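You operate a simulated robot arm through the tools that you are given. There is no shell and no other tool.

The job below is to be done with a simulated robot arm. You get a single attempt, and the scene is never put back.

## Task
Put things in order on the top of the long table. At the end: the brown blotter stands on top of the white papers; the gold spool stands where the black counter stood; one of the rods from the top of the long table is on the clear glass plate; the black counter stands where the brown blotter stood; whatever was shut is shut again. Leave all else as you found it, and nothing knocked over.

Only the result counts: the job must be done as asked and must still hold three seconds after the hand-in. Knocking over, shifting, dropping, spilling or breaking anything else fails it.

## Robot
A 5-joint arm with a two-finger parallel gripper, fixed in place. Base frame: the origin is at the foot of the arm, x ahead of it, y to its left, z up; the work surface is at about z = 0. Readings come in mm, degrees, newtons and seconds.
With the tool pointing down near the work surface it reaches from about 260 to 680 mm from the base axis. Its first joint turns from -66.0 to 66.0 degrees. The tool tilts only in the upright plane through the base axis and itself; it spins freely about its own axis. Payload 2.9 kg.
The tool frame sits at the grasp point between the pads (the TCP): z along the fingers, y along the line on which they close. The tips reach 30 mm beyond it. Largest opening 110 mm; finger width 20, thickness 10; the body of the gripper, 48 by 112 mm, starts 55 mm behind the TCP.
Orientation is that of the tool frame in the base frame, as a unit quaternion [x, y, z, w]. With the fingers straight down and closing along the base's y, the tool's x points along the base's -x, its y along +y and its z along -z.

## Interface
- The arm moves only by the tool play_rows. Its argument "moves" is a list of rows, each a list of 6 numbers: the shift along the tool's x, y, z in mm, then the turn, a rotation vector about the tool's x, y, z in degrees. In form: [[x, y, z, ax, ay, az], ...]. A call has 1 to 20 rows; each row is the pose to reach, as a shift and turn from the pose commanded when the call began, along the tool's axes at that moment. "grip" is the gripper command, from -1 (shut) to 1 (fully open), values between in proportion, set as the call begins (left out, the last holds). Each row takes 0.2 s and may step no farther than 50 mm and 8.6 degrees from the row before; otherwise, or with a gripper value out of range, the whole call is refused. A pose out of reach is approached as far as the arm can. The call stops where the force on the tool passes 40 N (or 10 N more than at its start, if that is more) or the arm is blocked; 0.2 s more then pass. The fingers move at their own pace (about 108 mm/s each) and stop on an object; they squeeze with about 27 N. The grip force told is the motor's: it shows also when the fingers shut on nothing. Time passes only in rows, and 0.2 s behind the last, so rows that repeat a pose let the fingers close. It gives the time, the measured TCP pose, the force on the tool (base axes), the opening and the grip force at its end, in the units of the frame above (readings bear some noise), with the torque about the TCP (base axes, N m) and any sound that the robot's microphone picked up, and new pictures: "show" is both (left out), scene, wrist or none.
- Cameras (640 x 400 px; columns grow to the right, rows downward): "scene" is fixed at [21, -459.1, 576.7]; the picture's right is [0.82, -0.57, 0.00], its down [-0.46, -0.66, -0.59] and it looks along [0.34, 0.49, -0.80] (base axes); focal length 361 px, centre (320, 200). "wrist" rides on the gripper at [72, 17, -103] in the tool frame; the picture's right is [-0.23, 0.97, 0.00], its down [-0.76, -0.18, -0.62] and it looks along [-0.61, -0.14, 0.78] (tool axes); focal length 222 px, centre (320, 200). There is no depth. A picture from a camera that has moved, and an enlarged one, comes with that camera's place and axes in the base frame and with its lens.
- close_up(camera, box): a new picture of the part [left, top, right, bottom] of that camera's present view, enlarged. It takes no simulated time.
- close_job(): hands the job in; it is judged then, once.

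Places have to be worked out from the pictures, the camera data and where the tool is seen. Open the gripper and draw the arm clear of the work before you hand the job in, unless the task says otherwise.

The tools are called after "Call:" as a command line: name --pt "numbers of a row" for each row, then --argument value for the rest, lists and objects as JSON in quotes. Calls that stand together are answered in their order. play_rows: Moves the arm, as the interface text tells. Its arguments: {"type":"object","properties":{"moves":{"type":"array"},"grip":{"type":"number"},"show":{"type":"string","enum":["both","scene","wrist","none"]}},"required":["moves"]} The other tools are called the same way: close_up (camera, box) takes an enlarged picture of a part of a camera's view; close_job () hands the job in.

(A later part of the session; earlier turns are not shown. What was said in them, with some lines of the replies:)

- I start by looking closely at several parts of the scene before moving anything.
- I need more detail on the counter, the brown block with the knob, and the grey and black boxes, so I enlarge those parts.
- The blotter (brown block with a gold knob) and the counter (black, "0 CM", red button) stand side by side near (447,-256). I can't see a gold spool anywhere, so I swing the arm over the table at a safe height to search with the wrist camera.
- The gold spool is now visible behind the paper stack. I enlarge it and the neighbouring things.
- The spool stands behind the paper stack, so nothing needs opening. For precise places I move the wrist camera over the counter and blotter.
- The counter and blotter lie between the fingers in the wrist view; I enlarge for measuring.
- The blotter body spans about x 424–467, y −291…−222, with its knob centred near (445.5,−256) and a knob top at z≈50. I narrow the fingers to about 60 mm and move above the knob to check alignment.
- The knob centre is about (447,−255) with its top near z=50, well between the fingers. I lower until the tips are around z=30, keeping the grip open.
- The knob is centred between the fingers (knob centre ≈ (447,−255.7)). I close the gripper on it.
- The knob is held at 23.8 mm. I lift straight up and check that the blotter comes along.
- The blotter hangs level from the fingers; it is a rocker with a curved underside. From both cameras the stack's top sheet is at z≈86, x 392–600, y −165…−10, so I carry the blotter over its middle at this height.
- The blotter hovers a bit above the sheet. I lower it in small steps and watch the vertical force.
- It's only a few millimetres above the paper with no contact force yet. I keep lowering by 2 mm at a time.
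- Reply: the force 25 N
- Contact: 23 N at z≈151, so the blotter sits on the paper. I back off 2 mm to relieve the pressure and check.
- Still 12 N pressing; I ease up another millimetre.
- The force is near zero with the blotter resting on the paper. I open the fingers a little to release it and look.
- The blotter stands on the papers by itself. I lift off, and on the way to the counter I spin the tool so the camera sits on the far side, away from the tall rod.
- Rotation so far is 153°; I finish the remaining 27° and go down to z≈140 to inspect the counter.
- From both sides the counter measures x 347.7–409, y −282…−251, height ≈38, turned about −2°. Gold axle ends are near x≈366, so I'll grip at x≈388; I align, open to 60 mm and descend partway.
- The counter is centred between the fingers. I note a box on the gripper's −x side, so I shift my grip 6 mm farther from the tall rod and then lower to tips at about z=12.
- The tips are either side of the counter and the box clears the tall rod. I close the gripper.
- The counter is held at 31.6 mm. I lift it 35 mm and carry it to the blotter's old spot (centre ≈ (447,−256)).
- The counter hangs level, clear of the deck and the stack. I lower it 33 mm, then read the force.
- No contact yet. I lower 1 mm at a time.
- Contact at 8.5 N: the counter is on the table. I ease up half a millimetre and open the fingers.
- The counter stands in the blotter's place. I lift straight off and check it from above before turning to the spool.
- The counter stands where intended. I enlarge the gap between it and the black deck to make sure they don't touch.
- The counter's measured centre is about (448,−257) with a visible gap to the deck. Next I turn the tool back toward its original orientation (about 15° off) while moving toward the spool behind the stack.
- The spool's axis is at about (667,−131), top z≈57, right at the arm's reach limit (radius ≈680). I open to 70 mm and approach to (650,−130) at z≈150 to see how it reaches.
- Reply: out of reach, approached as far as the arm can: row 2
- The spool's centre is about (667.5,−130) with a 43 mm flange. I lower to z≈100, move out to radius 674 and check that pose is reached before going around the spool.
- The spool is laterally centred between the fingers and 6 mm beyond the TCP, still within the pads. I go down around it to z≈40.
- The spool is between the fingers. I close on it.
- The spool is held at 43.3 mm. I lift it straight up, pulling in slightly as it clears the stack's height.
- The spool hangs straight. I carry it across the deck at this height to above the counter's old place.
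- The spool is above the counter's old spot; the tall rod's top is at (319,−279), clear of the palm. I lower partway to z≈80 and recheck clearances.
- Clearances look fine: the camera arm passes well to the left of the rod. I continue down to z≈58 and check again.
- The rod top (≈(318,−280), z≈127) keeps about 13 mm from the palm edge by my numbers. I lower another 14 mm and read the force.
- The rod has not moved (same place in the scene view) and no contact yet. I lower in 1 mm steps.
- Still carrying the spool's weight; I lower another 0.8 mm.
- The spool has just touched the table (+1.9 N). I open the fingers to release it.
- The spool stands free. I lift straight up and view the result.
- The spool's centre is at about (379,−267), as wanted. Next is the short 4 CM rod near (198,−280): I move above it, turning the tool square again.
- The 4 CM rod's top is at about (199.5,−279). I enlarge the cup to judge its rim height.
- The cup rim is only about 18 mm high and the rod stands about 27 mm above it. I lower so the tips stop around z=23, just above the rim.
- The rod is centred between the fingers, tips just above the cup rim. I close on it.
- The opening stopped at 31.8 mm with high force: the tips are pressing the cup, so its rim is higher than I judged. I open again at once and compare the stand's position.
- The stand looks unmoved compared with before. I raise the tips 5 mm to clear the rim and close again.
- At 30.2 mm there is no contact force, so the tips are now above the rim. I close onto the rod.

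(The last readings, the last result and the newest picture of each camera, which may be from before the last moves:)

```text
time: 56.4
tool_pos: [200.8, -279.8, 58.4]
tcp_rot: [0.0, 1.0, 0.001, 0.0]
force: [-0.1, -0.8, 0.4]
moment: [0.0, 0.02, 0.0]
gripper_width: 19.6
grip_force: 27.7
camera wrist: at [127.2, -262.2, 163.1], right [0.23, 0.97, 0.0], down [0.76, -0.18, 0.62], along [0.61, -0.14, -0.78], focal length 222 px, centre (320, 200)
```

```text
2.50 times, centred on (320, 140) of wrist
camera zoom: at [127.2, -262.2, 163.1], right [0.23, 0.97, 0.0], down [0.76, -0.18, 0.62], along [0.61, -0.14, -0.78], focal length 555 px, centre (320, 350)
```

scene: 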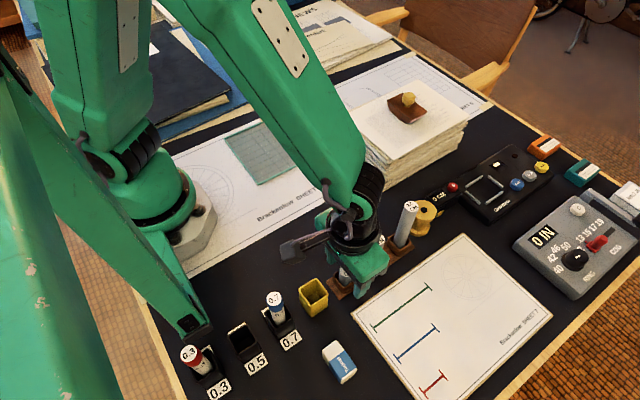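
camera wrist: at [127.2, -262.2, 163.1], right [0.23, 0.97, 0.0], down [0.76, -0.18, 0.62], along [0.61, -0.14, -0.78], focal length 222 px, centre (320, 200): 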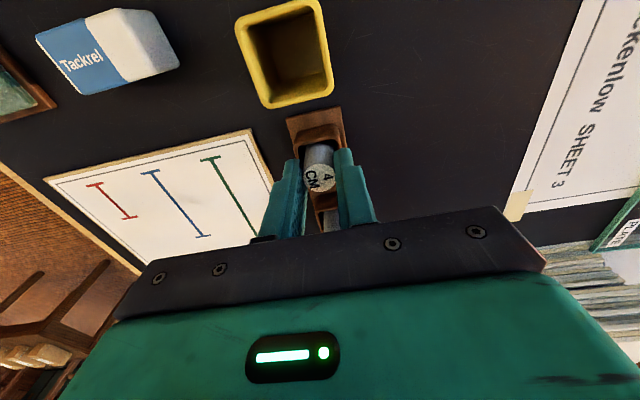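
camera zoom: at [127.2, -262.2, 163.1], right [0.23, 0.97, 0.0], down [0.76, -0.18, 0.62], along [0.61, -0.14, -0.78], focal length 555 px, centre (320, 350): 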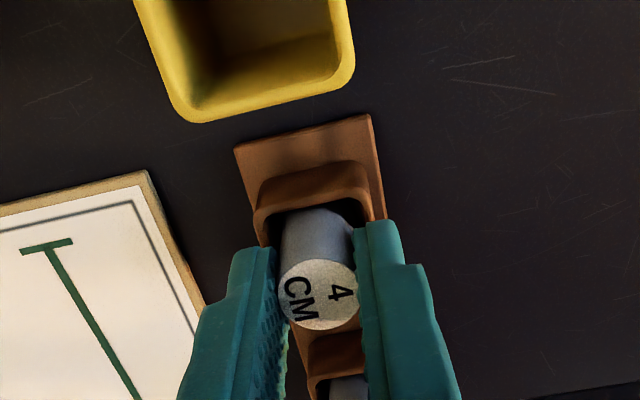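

The rod is held at 19.6 mm. I lift it straight out of the cup.

Call:
play_rows --pt "0 0 -3 0 0 0" --pt "0 0 -10 0 0 0" --pt "0 0 -20 0 0 0" --pt "0 0 -35 0 0 0" --pt "0 0 -70 0 0 0" --pt "0 0 -110 0 0 0" --pt "0 0 -150 0 0 0" --pt "0 0 -150 0 0 0"

Call:
close_up --camera "wrist" --box '[220, 60, 420, 220]'

Call:
close_up --camera "scene" --box '[260, 160, 460, 320]'

```text
time: 58.2
tool_pos: [200.2, -276.6, 210.0]
tcp_rot: [0.0, 1.0, 0.0, -0.001]
force: [0.5, -0.4, -0.4]
moment: [-0.03, 0.0, 0.02]
gripper_width: 19.8
grip_force: 27.3
camera wrist: at [127.3, -261.3, 314.0], right [0.23, 0.97, 0.0], down [0.76, -0.18, 0.62], along [0.61, -0.14, -0.78], focal length 222 px, centre (320, 200)
```

scene: 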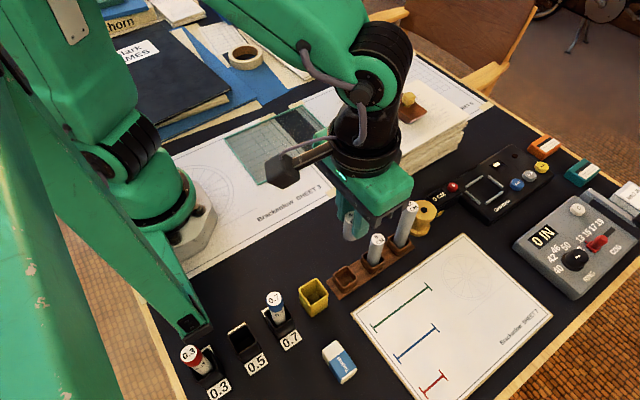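
wrist: 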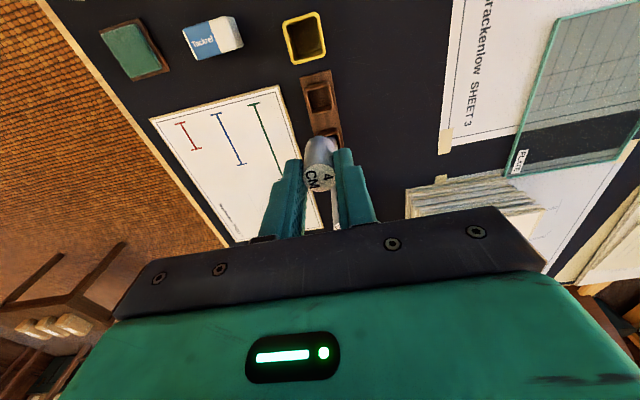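

```text
2.50 times, centred on (320, 140) of wrist
camera zoom: at [127.3, -261.3, 314.0], right [0.23, 0.97, 0.0], down [0.76, -0.18, 0.62], along [0.61, -0.14, -0.78], focal length 555 px, centre (320, 350)
```

zoom: 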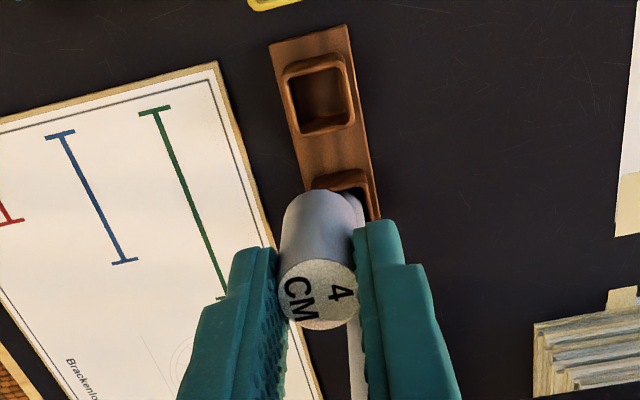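

```text
2.50 times, centred on (360, 240) of scene
camera zoom: at [21.0, -459.1, 576.7], right [0.82, -0.57, 0.0], down [-0.46, -0.66, -0.59], along [0.34, 0.49, -0.8], focal length 903 px, centre (220, 100)
```

zoom: 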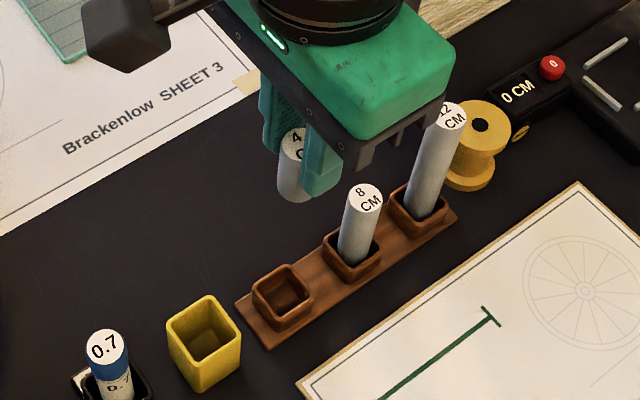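

The rod came out cleanly and the stand looks unchanged. The plate spans about x 182–386, y −10…150, so I carry the rod to (305,65) above it.

Call:
play_rows --pt "-30 39 0 0 0 0" --pt "-60 78 0 0 0 0" --pt "-84 120 0 0 0 0" --pt "-97 166 0 0 0 0" --pt "-103 213 0 0 0 0" --pt "-105.5 260 0 0 0 0" --pt "-105.5 305 0 0 0 0" --pt "-105.5 343.5 0 0 0 0" --pt "-105.5 343.5 40 0 0 0" --pt "-105.5 343.5 80 0 0 0" --pt "-105.5 343.5 100 0 0 0" --pt "-105.5 343.5 100 0 0 0"

Call:
close_up --camera "wrist" --box '[160, 0, 480, 220]'

Call:
close_up --camera "scene" --box '[180, 60, 380, 220]'

```text
time: 60.8
tool_pos: [303.9, 65.1, 109.6]
tcp_rot: [0.0, 1.0, 0.0, 0.0]
force: [0.5, -0.2, -0.7]
moment: [0.01, 0.02, -0.02]
gripper_width: 20.4
grip_force: 26.7
camera wrist: at [231.3, 81.4, 214.3], right [0.23, 0.97, 0.0], down [0.76, -0.18, 0.62], along [0.61, -0.14, -0.78], focal length 222 px, centre (320, 200)
```

scene: 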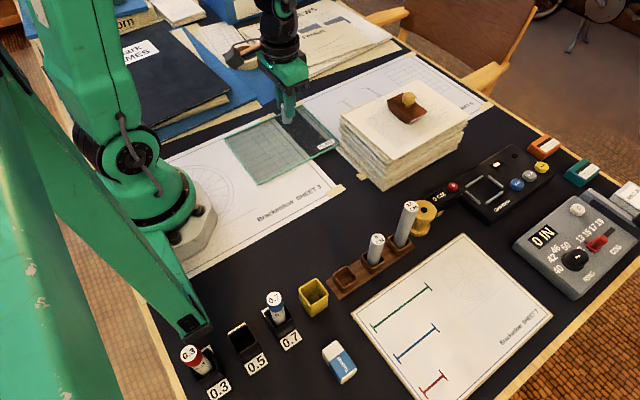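
wrist: 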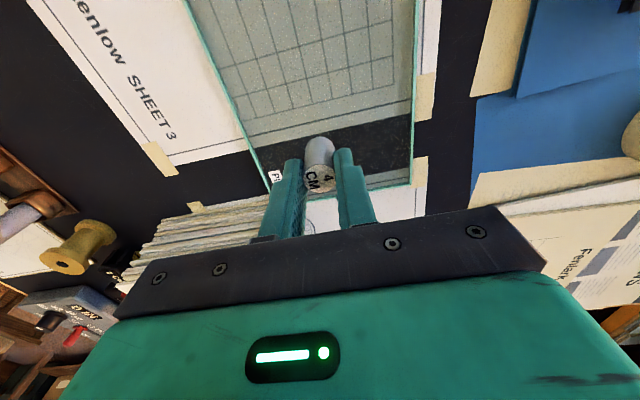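

```text
1.82 times, centred on (320, 110) of wrist
camera zoom: at [231.3, 81.4, 214.3], right [0.23, 0.97, 0.0], down [0.76, -0.18, 0.62], along [0.61, -0.14, -0.78], focal length 404 px, centre (320, 364)
```

zoom: 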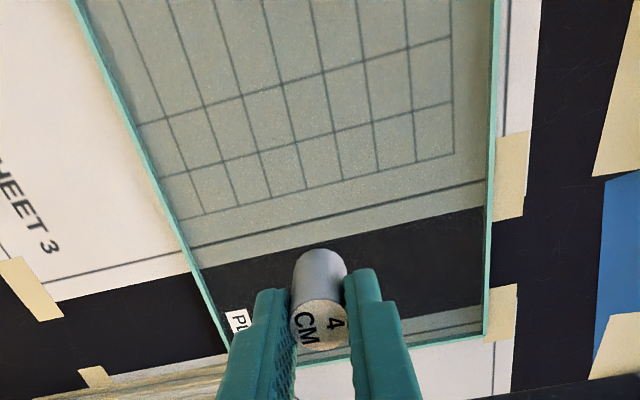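

```text
2.50 times, centred on (280, 140) of scene
camera zoom: at [21.0, -459.1, 576.7], right [0.82, -0.57, 0.0], down [-0.46, -0.66, -0.59], along [0.34, 0.49, -0.8], focal length 903 px, centre (420, 350)
```

zoom: 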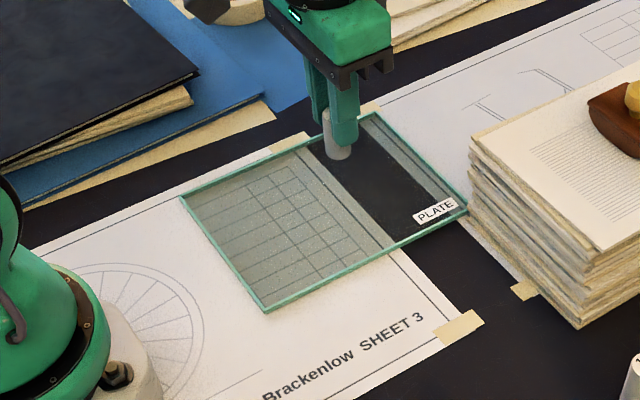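

The rod is above the interior of the plate. I lower it to about 8 mm above the glass and check.

Call:
play_rows --pt "0 0 15 0 0 0" --pt "0 0 28 0 0 0" --pt "0 0 38 0 0 0" --pt "0 0 40 0 0 0" --pt "0 0 40 0 0 0"

Call:
close_up --camera "scene" --box '[240, 80, 340, 160]'

Call:
close_up --camera "wrist" --box '[220, 40, 420, 220]'

```text
time: 62.0
tool_pos: [306.2, 66.0, 70.0]
tcp_rot: [0.0, 1.0, 0.0, 0.0]
force: [0.1, 0.2, -0.3]
moment: [-0.02, 0.05, 0.0]
gripper_width: 20.0
grip_force: 26.7
camera wrist: at [232.3, 81.7, 173.1], right [0.23, 0.97, 0.0], down [0.76, -0.18, 0.62], along [0.61, -0.14, -0.78], focal length 222 px, centre (320, 200)
```

scene: 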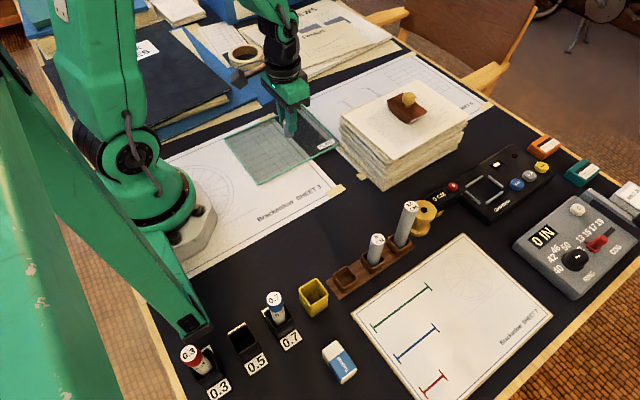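
wrist: 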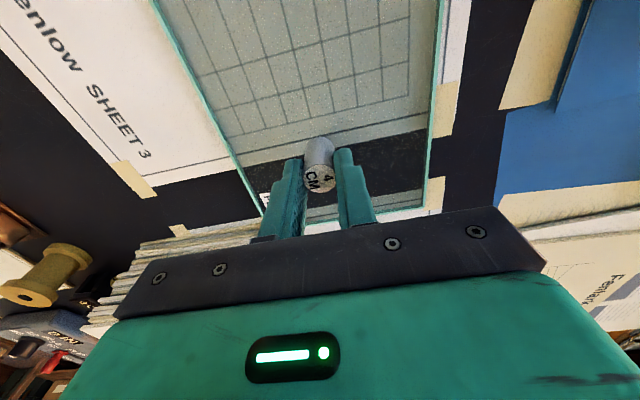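

```text
5.00 times, centred on (290, 120) of scene
camera zoom: at [21.0, -459.1, 576.7], right [0.82, -0.57, 0.0], down [-0.46, -0.66, -0.59], along [0.34, 0.49, -0.8], focal length 1806 px, centre (470, 600)
```

zoom: 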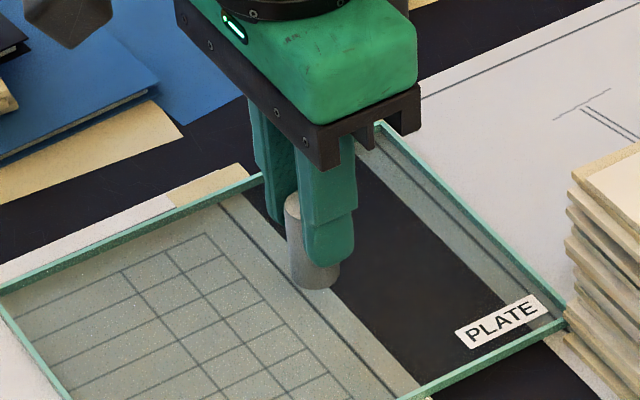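

```text
2.22 times, centred on (320, 130) of wrist
camera zoom: at [232.3, 81.7, 173.1], right [0.23, 0.97, 0.0], down [0.76, -0.18, 0.62], along [0.61, -0.14, -0.78], focal length 494 px, centre (320, 356)
```

zoom: 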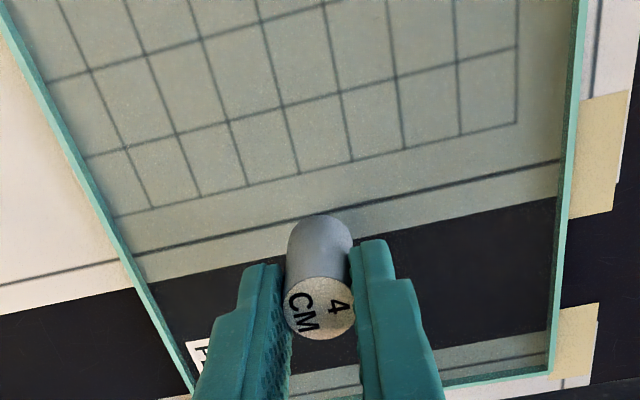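

No contact yet. I lower 5 mm, then creep in millimetre steps so the glass takes hardly any force.

Call:
play_rows --pt "0 0 2.5 0 0 0" --pt "0 0 5 0 0 0" --pt "0 0 5 0 0 0" --show "none"

Call:
close_up --camera "scene" --box '[260, 100, 320, 150]'

```text
time: 62.8
tool_pos: [305.2, 64.5, 63.6]
tcp_rot: [0.0, 1.0, 0.0, -0.001]
force: [0.2, 0.7, -0.6]
moment: [0.03, 0.02, 0.03]
gripper_width: 19.8
grip_force: 27.3
```

```text
8.00 times, centred on (290, 125) of scene
camera zoom: at [21.0, -459.1, 576.7], right [0.82, -0.57, 0.0], down [-0.46, -0.66, -0.59], along [0.34, 0.49, -0.8], focal length 2890 px, centre (560, 800)
```

zoom: 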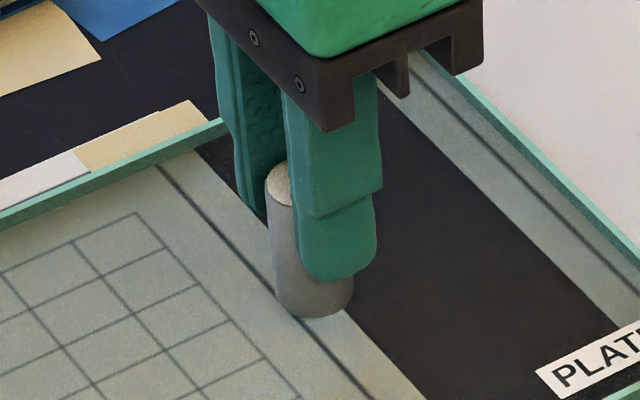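

Call:
play_rows --pt "0 0 1 0 0 0" --pt "0 0 1 0 0 0" --show "none"

```text
time: 63.4
tool_pos: [304.6, 65.4, 61.9]
tcp_rot: [0.0, 1.0, -0.001, 0.0]
force: [-0.9, 0.1, -0.9]
moment: [0.01, -0.01, 0.02]
gripper_width: 19.8
grip_force: 26.9
```

No contact at z≈62.5; I lower another millimetre.

Call:
play_rows --pt "0 0 1 0 0 0" --pt "0 0 1 0 0 0" --show "none"

```text
time: 64.0
tool_pos: [306.2, 64.4, 62.0]
tcp_rot: [0.0, 1.0, 0.0, 0.0]
force: [0.8, 0.3, -0.5]
moment: [0.0, -0.04, 0.02]
gripper_width: 19.8
grip_force: 26.9
```

Still free; another millimetre down.

Call:
play_rows --pt "0 0 1 0 0 0" --pt "0 0 1 0 0 0" --show "none"

Call:
close_up --camera "scene" --box '[260, 100, 320, 150]'

```text
time: 64.6
tool_pos: [304.8, 65.3, 61.4]
tcp_rot: [0.0, 1.0, 0.0, 0.0]
force: [-0.9, -0.7, 0.0]
moment: [-0.01, 0.01, -0.02]
gripper_width: 19.6
grip_force: 27.6
```

```text
8.00 times, centred on (290, 125) of scene
camera zoom: at [21.0, -459.1, 576.7], right [0.82, -0.57, 0.0], down [-0.46, -0.66, -0.59], along [0.34, 0.49, -0.8], focal length 2890 px, centre (560, 800)
```

zoom: 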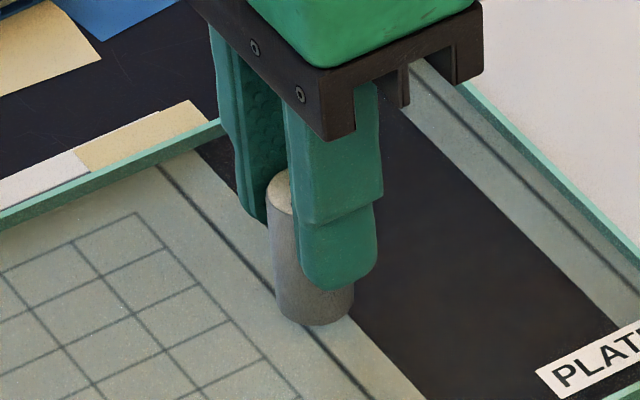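

Still no force; I continue another millimetre.

Call:
play_rows --pt "0 0 1 0 0 0" --pt "0 0 1 0 0 0" --show "none"

```text
time: 65.2
tool_pos: [305.4, 65.5, 61.6]
tcp_rot: [0.0, 1.0, 0.0, 0.0]
force: [0.2, -0.2, -0.9]
moment: [0.03, -0.04, 0.02]
gripper_width: 19.7
grip_force: 26.9
```

Free still at about z=60.5 commanded; one more millimetre.

Call:
play_rows --pt "0 0 1 0 0 0" --pt "0 0 1 0 0 0" --show "none"

```text
time: 65.8
tool_pos: [305.2, 64.4, 58.7]
tcp_rot: [0.0, 1.0, 0.0, 0.0]
force: [0.3, -0.5, 0.2]
moment: [-0.02, -0.03, 0.02]
gripper_width: 19.8
grip_force: 26.9
```

Call:
play_rows --pt "0 0 1 0 0 0" --pt "0 0 1 0 0 0" --show "none"

Call:
close_up --camera "scene" --box '[260, 100, 320, 150]'

```text
time: 66.4
tool_pos: [305.8, 64.7, 57.8]
tcp_rot: [0.0, 1.0, 0.0, 0.0]
force: [-0.1, 1.0, 0.7]
moment: [0.02, -0.02, -0.01]
gripper_width: 19.7
grip_force: 27.2
```

```text
8.00 times, centred on (290, 125) of scene
camera zoom: at [21.0, -459.1, 576.7], right [0.82, -0.57, 0.0], down [-0.46, -0.66, -0.59], along [0.34, 0.49, -0.8], focal length 2890 px, centre (560, 800)
```

zoom: 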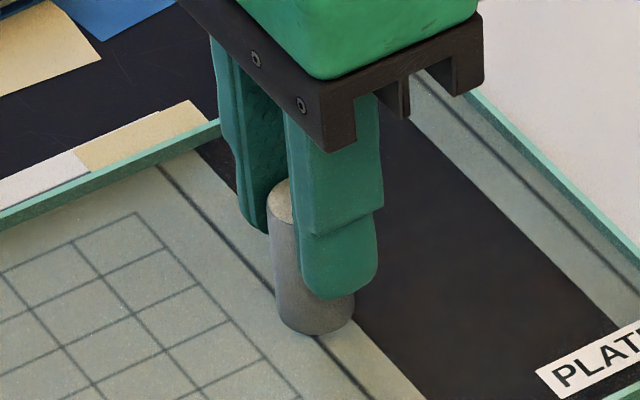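

Still moving down freely; I go on with another millimetre.

Call:
play_rows --pt "0 0 1 0 0 0" --pt "0 0 1 0 0 0" --show "none"

```text
time: 67.0
tool_pos: [305.3, 64.4, 56.7]
tcp_rot: [0.0, 1.0, 0.001, 0.0]
force: [-0.3, 0.2, -0.4]
moment: [-0.01, 0.0, -0.01]
gripper_width: 19.5
grip_force: 26.6
```

Call:
play_rows --pt "0 0 1 0 0 0" --pt "0 0 1 0 0 0" --show "none"

```text
time: 67.6
tool_pos: [305.8, 64.9, 56.1]
tcp_rot: [0.0, 1.0, 0.001, -0.001]
force: [-3.4, -2.0, 11.3]
moment: [-0.08, 0.19, -0.01]
gripper_width: 19.8
grip_force: 26.9
```

Contact at 11 N: the rod stands on the glass. I back off slightly to take the pressure away.

Call:
play_rows --pt "0 0 -0.8 0 0 0" --pt "0 0 -0.8 0 0 0" --show "none"

Call:
close_up --camera "scene" --box '[260, 100, 320, 150]'

```text
time: 68.2
tool_pos: [305.2, 65.0, 55.8]
tcp_rot: [-0.001, 1.0, 0.001, 0.0]
force: [1.2, 0.3, -0.2]
moment: [-0.01, 0.04, 0.0]
gripper_width: 19.7
grip_force: 27.0
```

```text
8.00 times, centred on (290, 125) of scene
camera zoom: at [21.0, -459.1, 576.7], right [0.82, -0.57, 0.0], down [-0.46, -0.66, -0.59], along [0.34, 0.49, -0.8], focal length 2890 px, centre (560, 800)
```

zoom: 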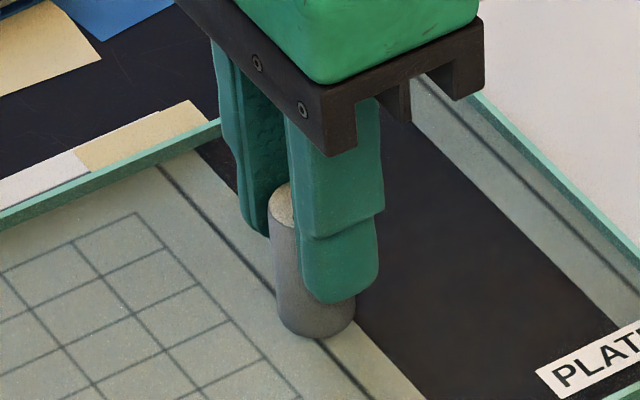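

Force is back to zero with the rod at the glass. I open the fingers to release it.

Call:
play_rows --grip -0.1 --pt "0 0 0 0 0 0" --pt "0 0 0 0 0 0" --pt "0 0 0 0 0 0"

Call:
close_up --camera "scene" --box '[260, 100, 320, 150]'

Call:
close_up --camera "wrist" --box '[220, 40, 420, 220]'

```text
time: 69.0
tool_pos: [305.9, 64.4, 56.2]
tcp_rot: [0.0, 1.0, 0.0, 0.0]
force: [0.0, 0.4, -0.1]
moment: [-0.03, 0.01, -0.03]
gripper_width: 49.7
grip_force: 0.1
camera wrist: at [232.5, 81.2, 160.6], right [0.23, 0.97, 0.0], down [0.76, -0.18, 0.62], along [0.61, -0.14, -0.78], focal length 222 px, centre (320, 200)
```

scene: 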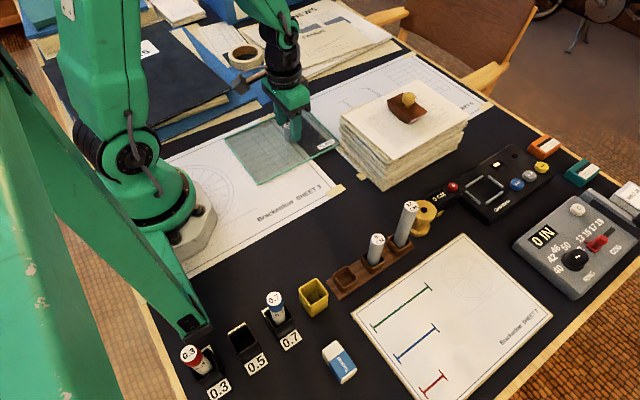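
wrist: 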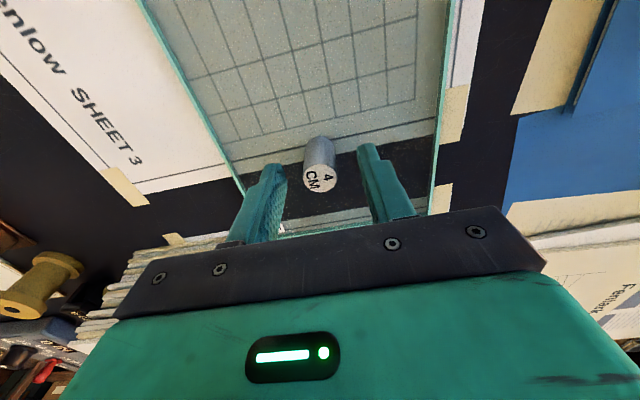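

```text
8.00 times, centred on (290, 125) of scene
camera zoom: at [21.0, -459.1, 576.7], right [0.82, -0.57, 0.0], down [-0.46, -0.66, -0.59], along [0.34, 0.49, -0.8], focal length 2890 px, centre (560, 800)
```

zoom: 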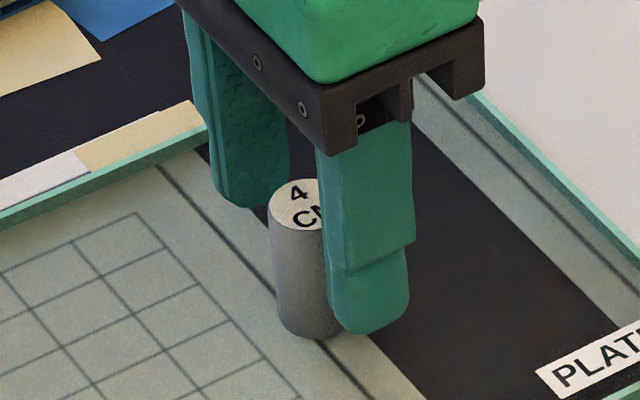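

```text
2.22 times, centred on (320, 130) of wrist
camera zoom: at [232.5, 81.2, 160.6], right [0.23, 0.97, 0.0], down [0.76, -0.18, 0.62], along [0.61, -0.14, -0.78], focal length 494 px, centre (320, 356)
```

zoom: 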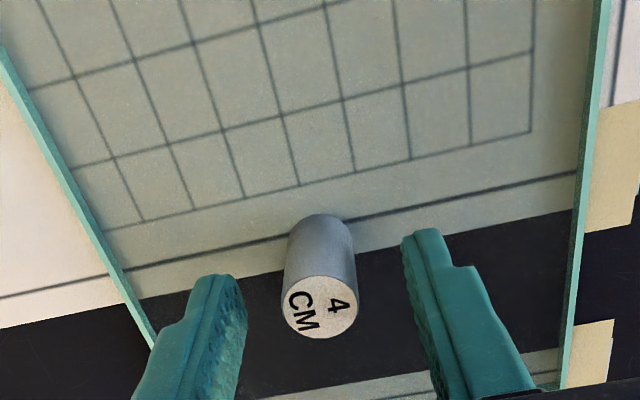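

The rod stands on the glass by itself. I lift straight up and away and open fully, then check the whole table.

Call:
play_rows --pt "0 0 -10 0 0 0" --pt "0 0 -40 0 0 0" --pt "0 0 -85 0 0 0" --pt "0 0 -130 0 0 0" --pt "0 0 -175 0 0 0" --pt "0 0 -220 0 0 0" --pt "0 0 -240 0 0 0" --pt "0 0 -240 0 0 0"

Call:
close_up --camera "scene" --box '[160, 200, 480, 400]'

Call:
close_up --camera "scene" --box '[320, 80, 640, 300]'

Call:
close_up --camera "scene" --box '[150, 60, 350, 220]'

```text
time: 70.8
tool_pos: [304.8, 65.8, 297.7]
tcp_rot: [0.0, 1.0, 0.001, 0.0]
force: [0.5, 0.0, 0.0]
moment: [-0.02, 0.01, 0.0]
gripper_width: 49.6
grip_force: 0.0
camera wrist: at [231.4, 81.7, 400.7], right [0.23, 0.97, 0.0], down [0.76, -0.18, 0.62], along [0.61, -0.14, -0.78], focal length 222 px, centre (320, 200)
```

scene: 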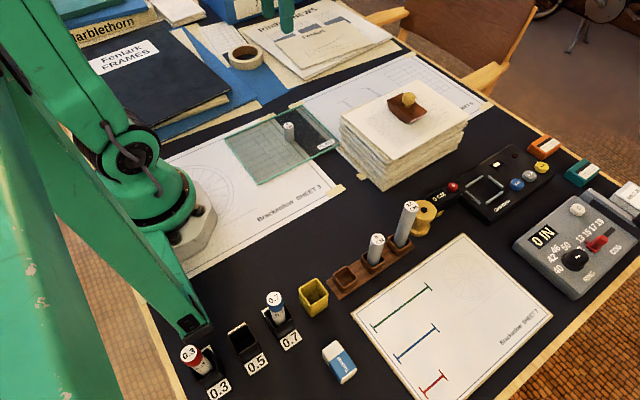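
wrist: 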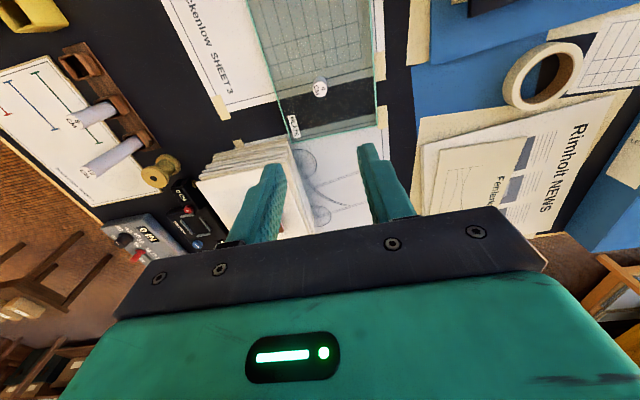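

```text
2.00 times, centred on (320, 300) of scene
camera zoom: at [21.0, -459.1, 576.7], right [0.82, -0.57, 0.0], down [-0.46, -0.66, -0.59], along [0.34, 0.49, -0.8], focal length 722 px, centre (320, 0)
```

zoom: 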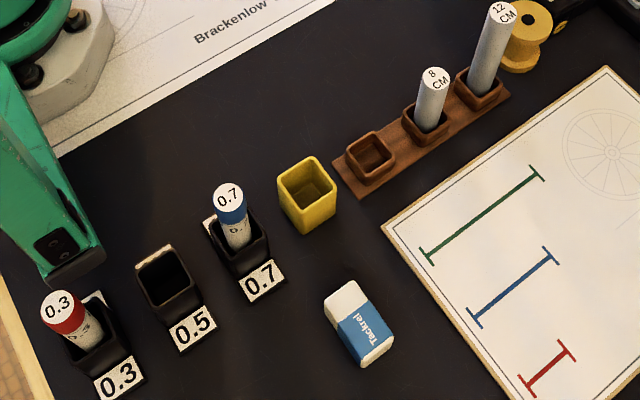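

```text
1.82 times, centred on (480, 190) of scene
camera zoom: at [21.0, -459.1, 576.7], right [0.82, -0.57, 0.0], down [-0.46, -0.66, -0.59], along [0.34, 0.49, -0.8], focal length 657 px, centre (29, 218)
```

zoom: 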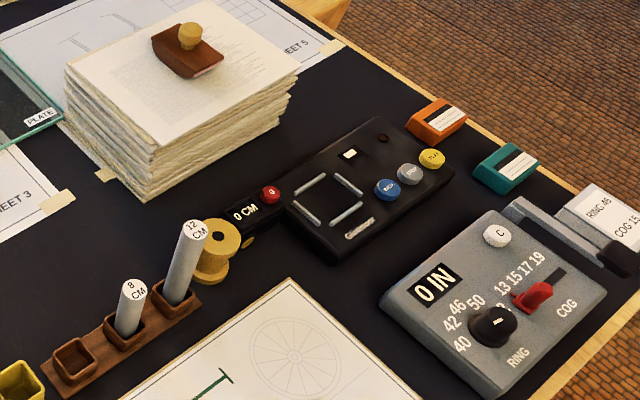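

```text
2.50 times, centred on (250, 140) of scene
camera zoom: at [21.0, -459.1, 576.7], right [0.82, -0.57, 0.0], down [-0.46, -0.66, -0.59], along [0.34, 0.49, -0.8], focal length 903 px, centre (495, 350)
```

zoom: 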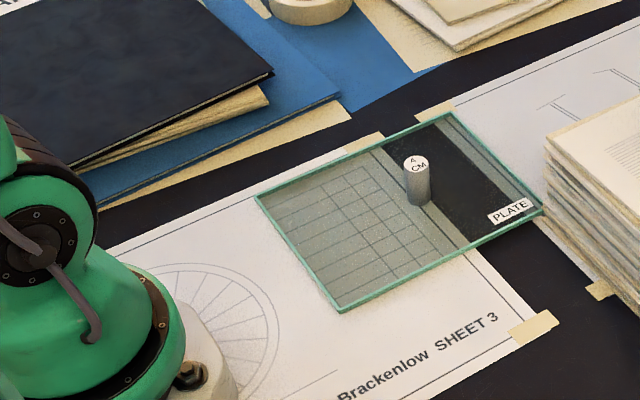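

Everything looks as asked; I compare the rod stand with the very first enlarged view, and look at the blotter and counter once more.

Call:
close_up --camera "scene" --box '[160, 160, 480, 400]'

Call:
close_up --camera "scene" --box '[320, 190, 440, 300]'

Call:
close_up --camera "scene" --box '[440, 130, 570, 230]'

Call:
close_up --camera "scene" --box '[330, 80, 490, 200]'

Call:
close_up --camera "scene" --box '[440, 100, 640, 320]'

```text
1.67 times, centred on (320, 280) of scene
camera zoom: at [21.0, -459.1, 576.7], right [0.82, -0.57, 0.0], down [-0.46, -0.66, -0.59], along [0.34, 0.49, -0.8], focal length 602 px, centre (320, 67)
```

zoom: 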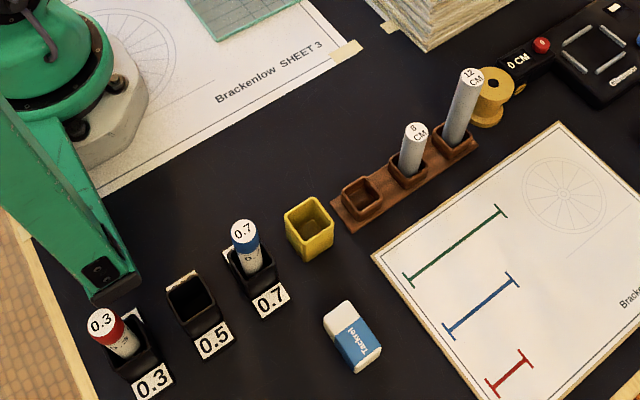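

```text
3.64 times, centred on (380, 245) of scene
camera zoom: at [21.0, -459.1, 576.7], right [0.82, -0.57, 0.0], down [-0.46, -0.66, -0.59], along [0.34, 0.49, -0.8], focal length 1314 px, centre (102, 36)
```

zoom: 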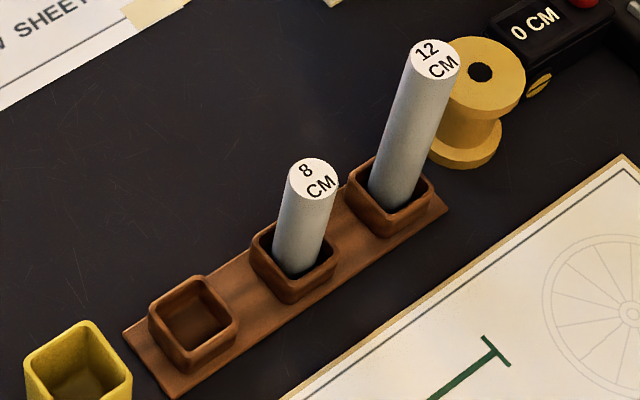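

```text
4.00 times, centred on (505, 180) of scene
camera zoom: at [21.0, -459.1, 576.7], right [0.82, -0.57, 0.0], down [-0.46, -0.66, -0.59], along [0.34, 0.49, -0.8], focal length 1445 px, centre (-420, 280)
```

zoom: 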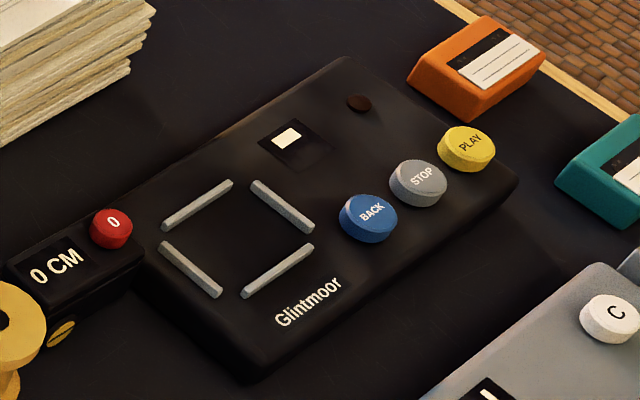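

```text
3.33 times, centred on (410, 140) of scene
camera zoom: at [21.0, -459.1, 576.7], right [0.82, -0.57, 0.0], down [-0.46, -0.66, -0.59], along [0.34, 0.49, -0.8], focal length 1204 px, centre (20, 400)
```

zoom: 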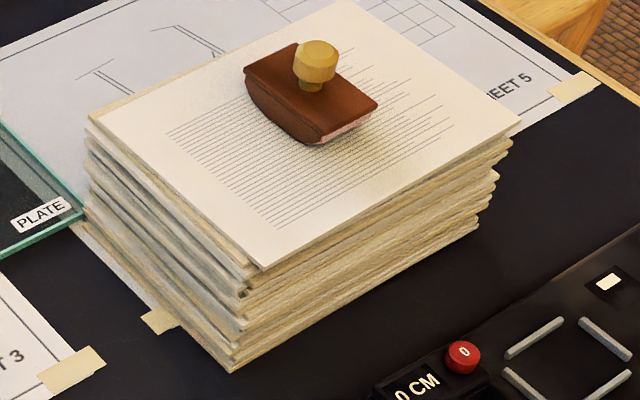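

```text
1.82 times, centred on (540, 210) of scene
camera zoom: at [21.0, -459.1, 576.7], right [0.82, -0.57, 0.0], down [-0.46, -0.66, -0.59], along [0.34, 0.49, -0.8], focal length 657 px, centre (-80, 182)
```

zoom: 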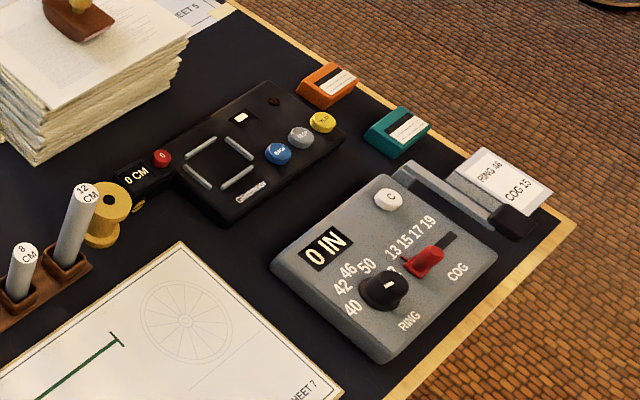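

All other things sit exactly where they were, nothing was opened, and the four pieces are placed. I open the gripper fully and let things settle before handing in.

Call:
play_rows --grip 1 --pt "0 -40 -5 0 0 0" --pt "0 -75 -5 0 0 0" --pt "0 -75 -5 0 0 0" --pt "0 -75 -5 0 0 0" --pt "0 -75 -5 0 0 0"

```text
time: 72.0
tool_pos: [305.1, -9.1, 302.8]
tcp_rot: [0.0, 1.0, -0.001, 0.0]
force: [-0.1, 0.4, -0.6]
moment: [-0.02, 0.05, -0.01]
gripper_width: 110.0
grip_force: 0.1
camera wrist: at [232.2, 6.8, 406.4], right [0.23, 0.97, 0.0], down [0.76, -0.18, 0.62], along [0.61, -0.14, -0.78], focal length 222 px, centre (320, 200)
```

scene: 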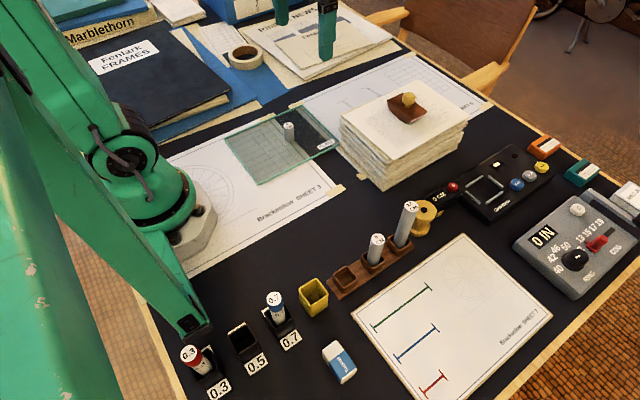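
wrist: 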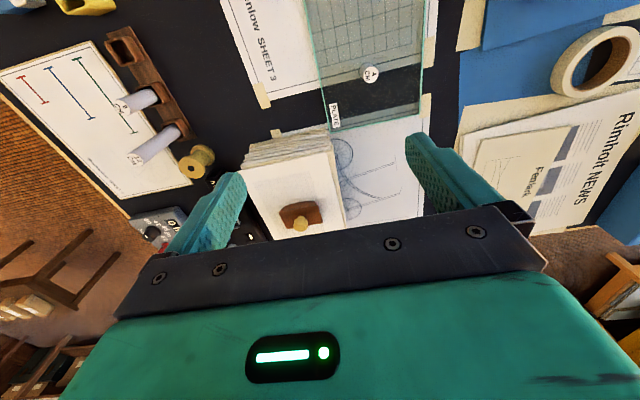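

The blotter is on the papers, the spool and counter stand in their new places, and the 4 CM rod is on the glass plate. The gripper is open and the arm is clear, so I hand the job in.

Call:
close_job

```text
The job is handed in.
```

The job is handed in, and in the final pictures everything asked for is in place:

- **Brown blotter:** standing on top of the white papers, near the middle of the sheet.
- **Black counter:** standing where the blotter was, within a couple of millimetres, with about 10 mm between it and the black "Glintmoor" unit.
- **Gold spool:** standing where the counter was. I found it behind the paper stack, so I opened nothing to get it, and nothing needed shutting again.
- **Rod:** the 4 CM rod from the wooden stand is standing upright on the clear glass plate.

**Rod stand:** on the first try for the rod, the fingers closed on the stand's cup instead and squeezed it. I opened them straight away. The stand looks unmoved against the pictures from before. Nothing else looks moved or knocked over in those pictures.

The gripper is fully open and the arm is clear of the table.
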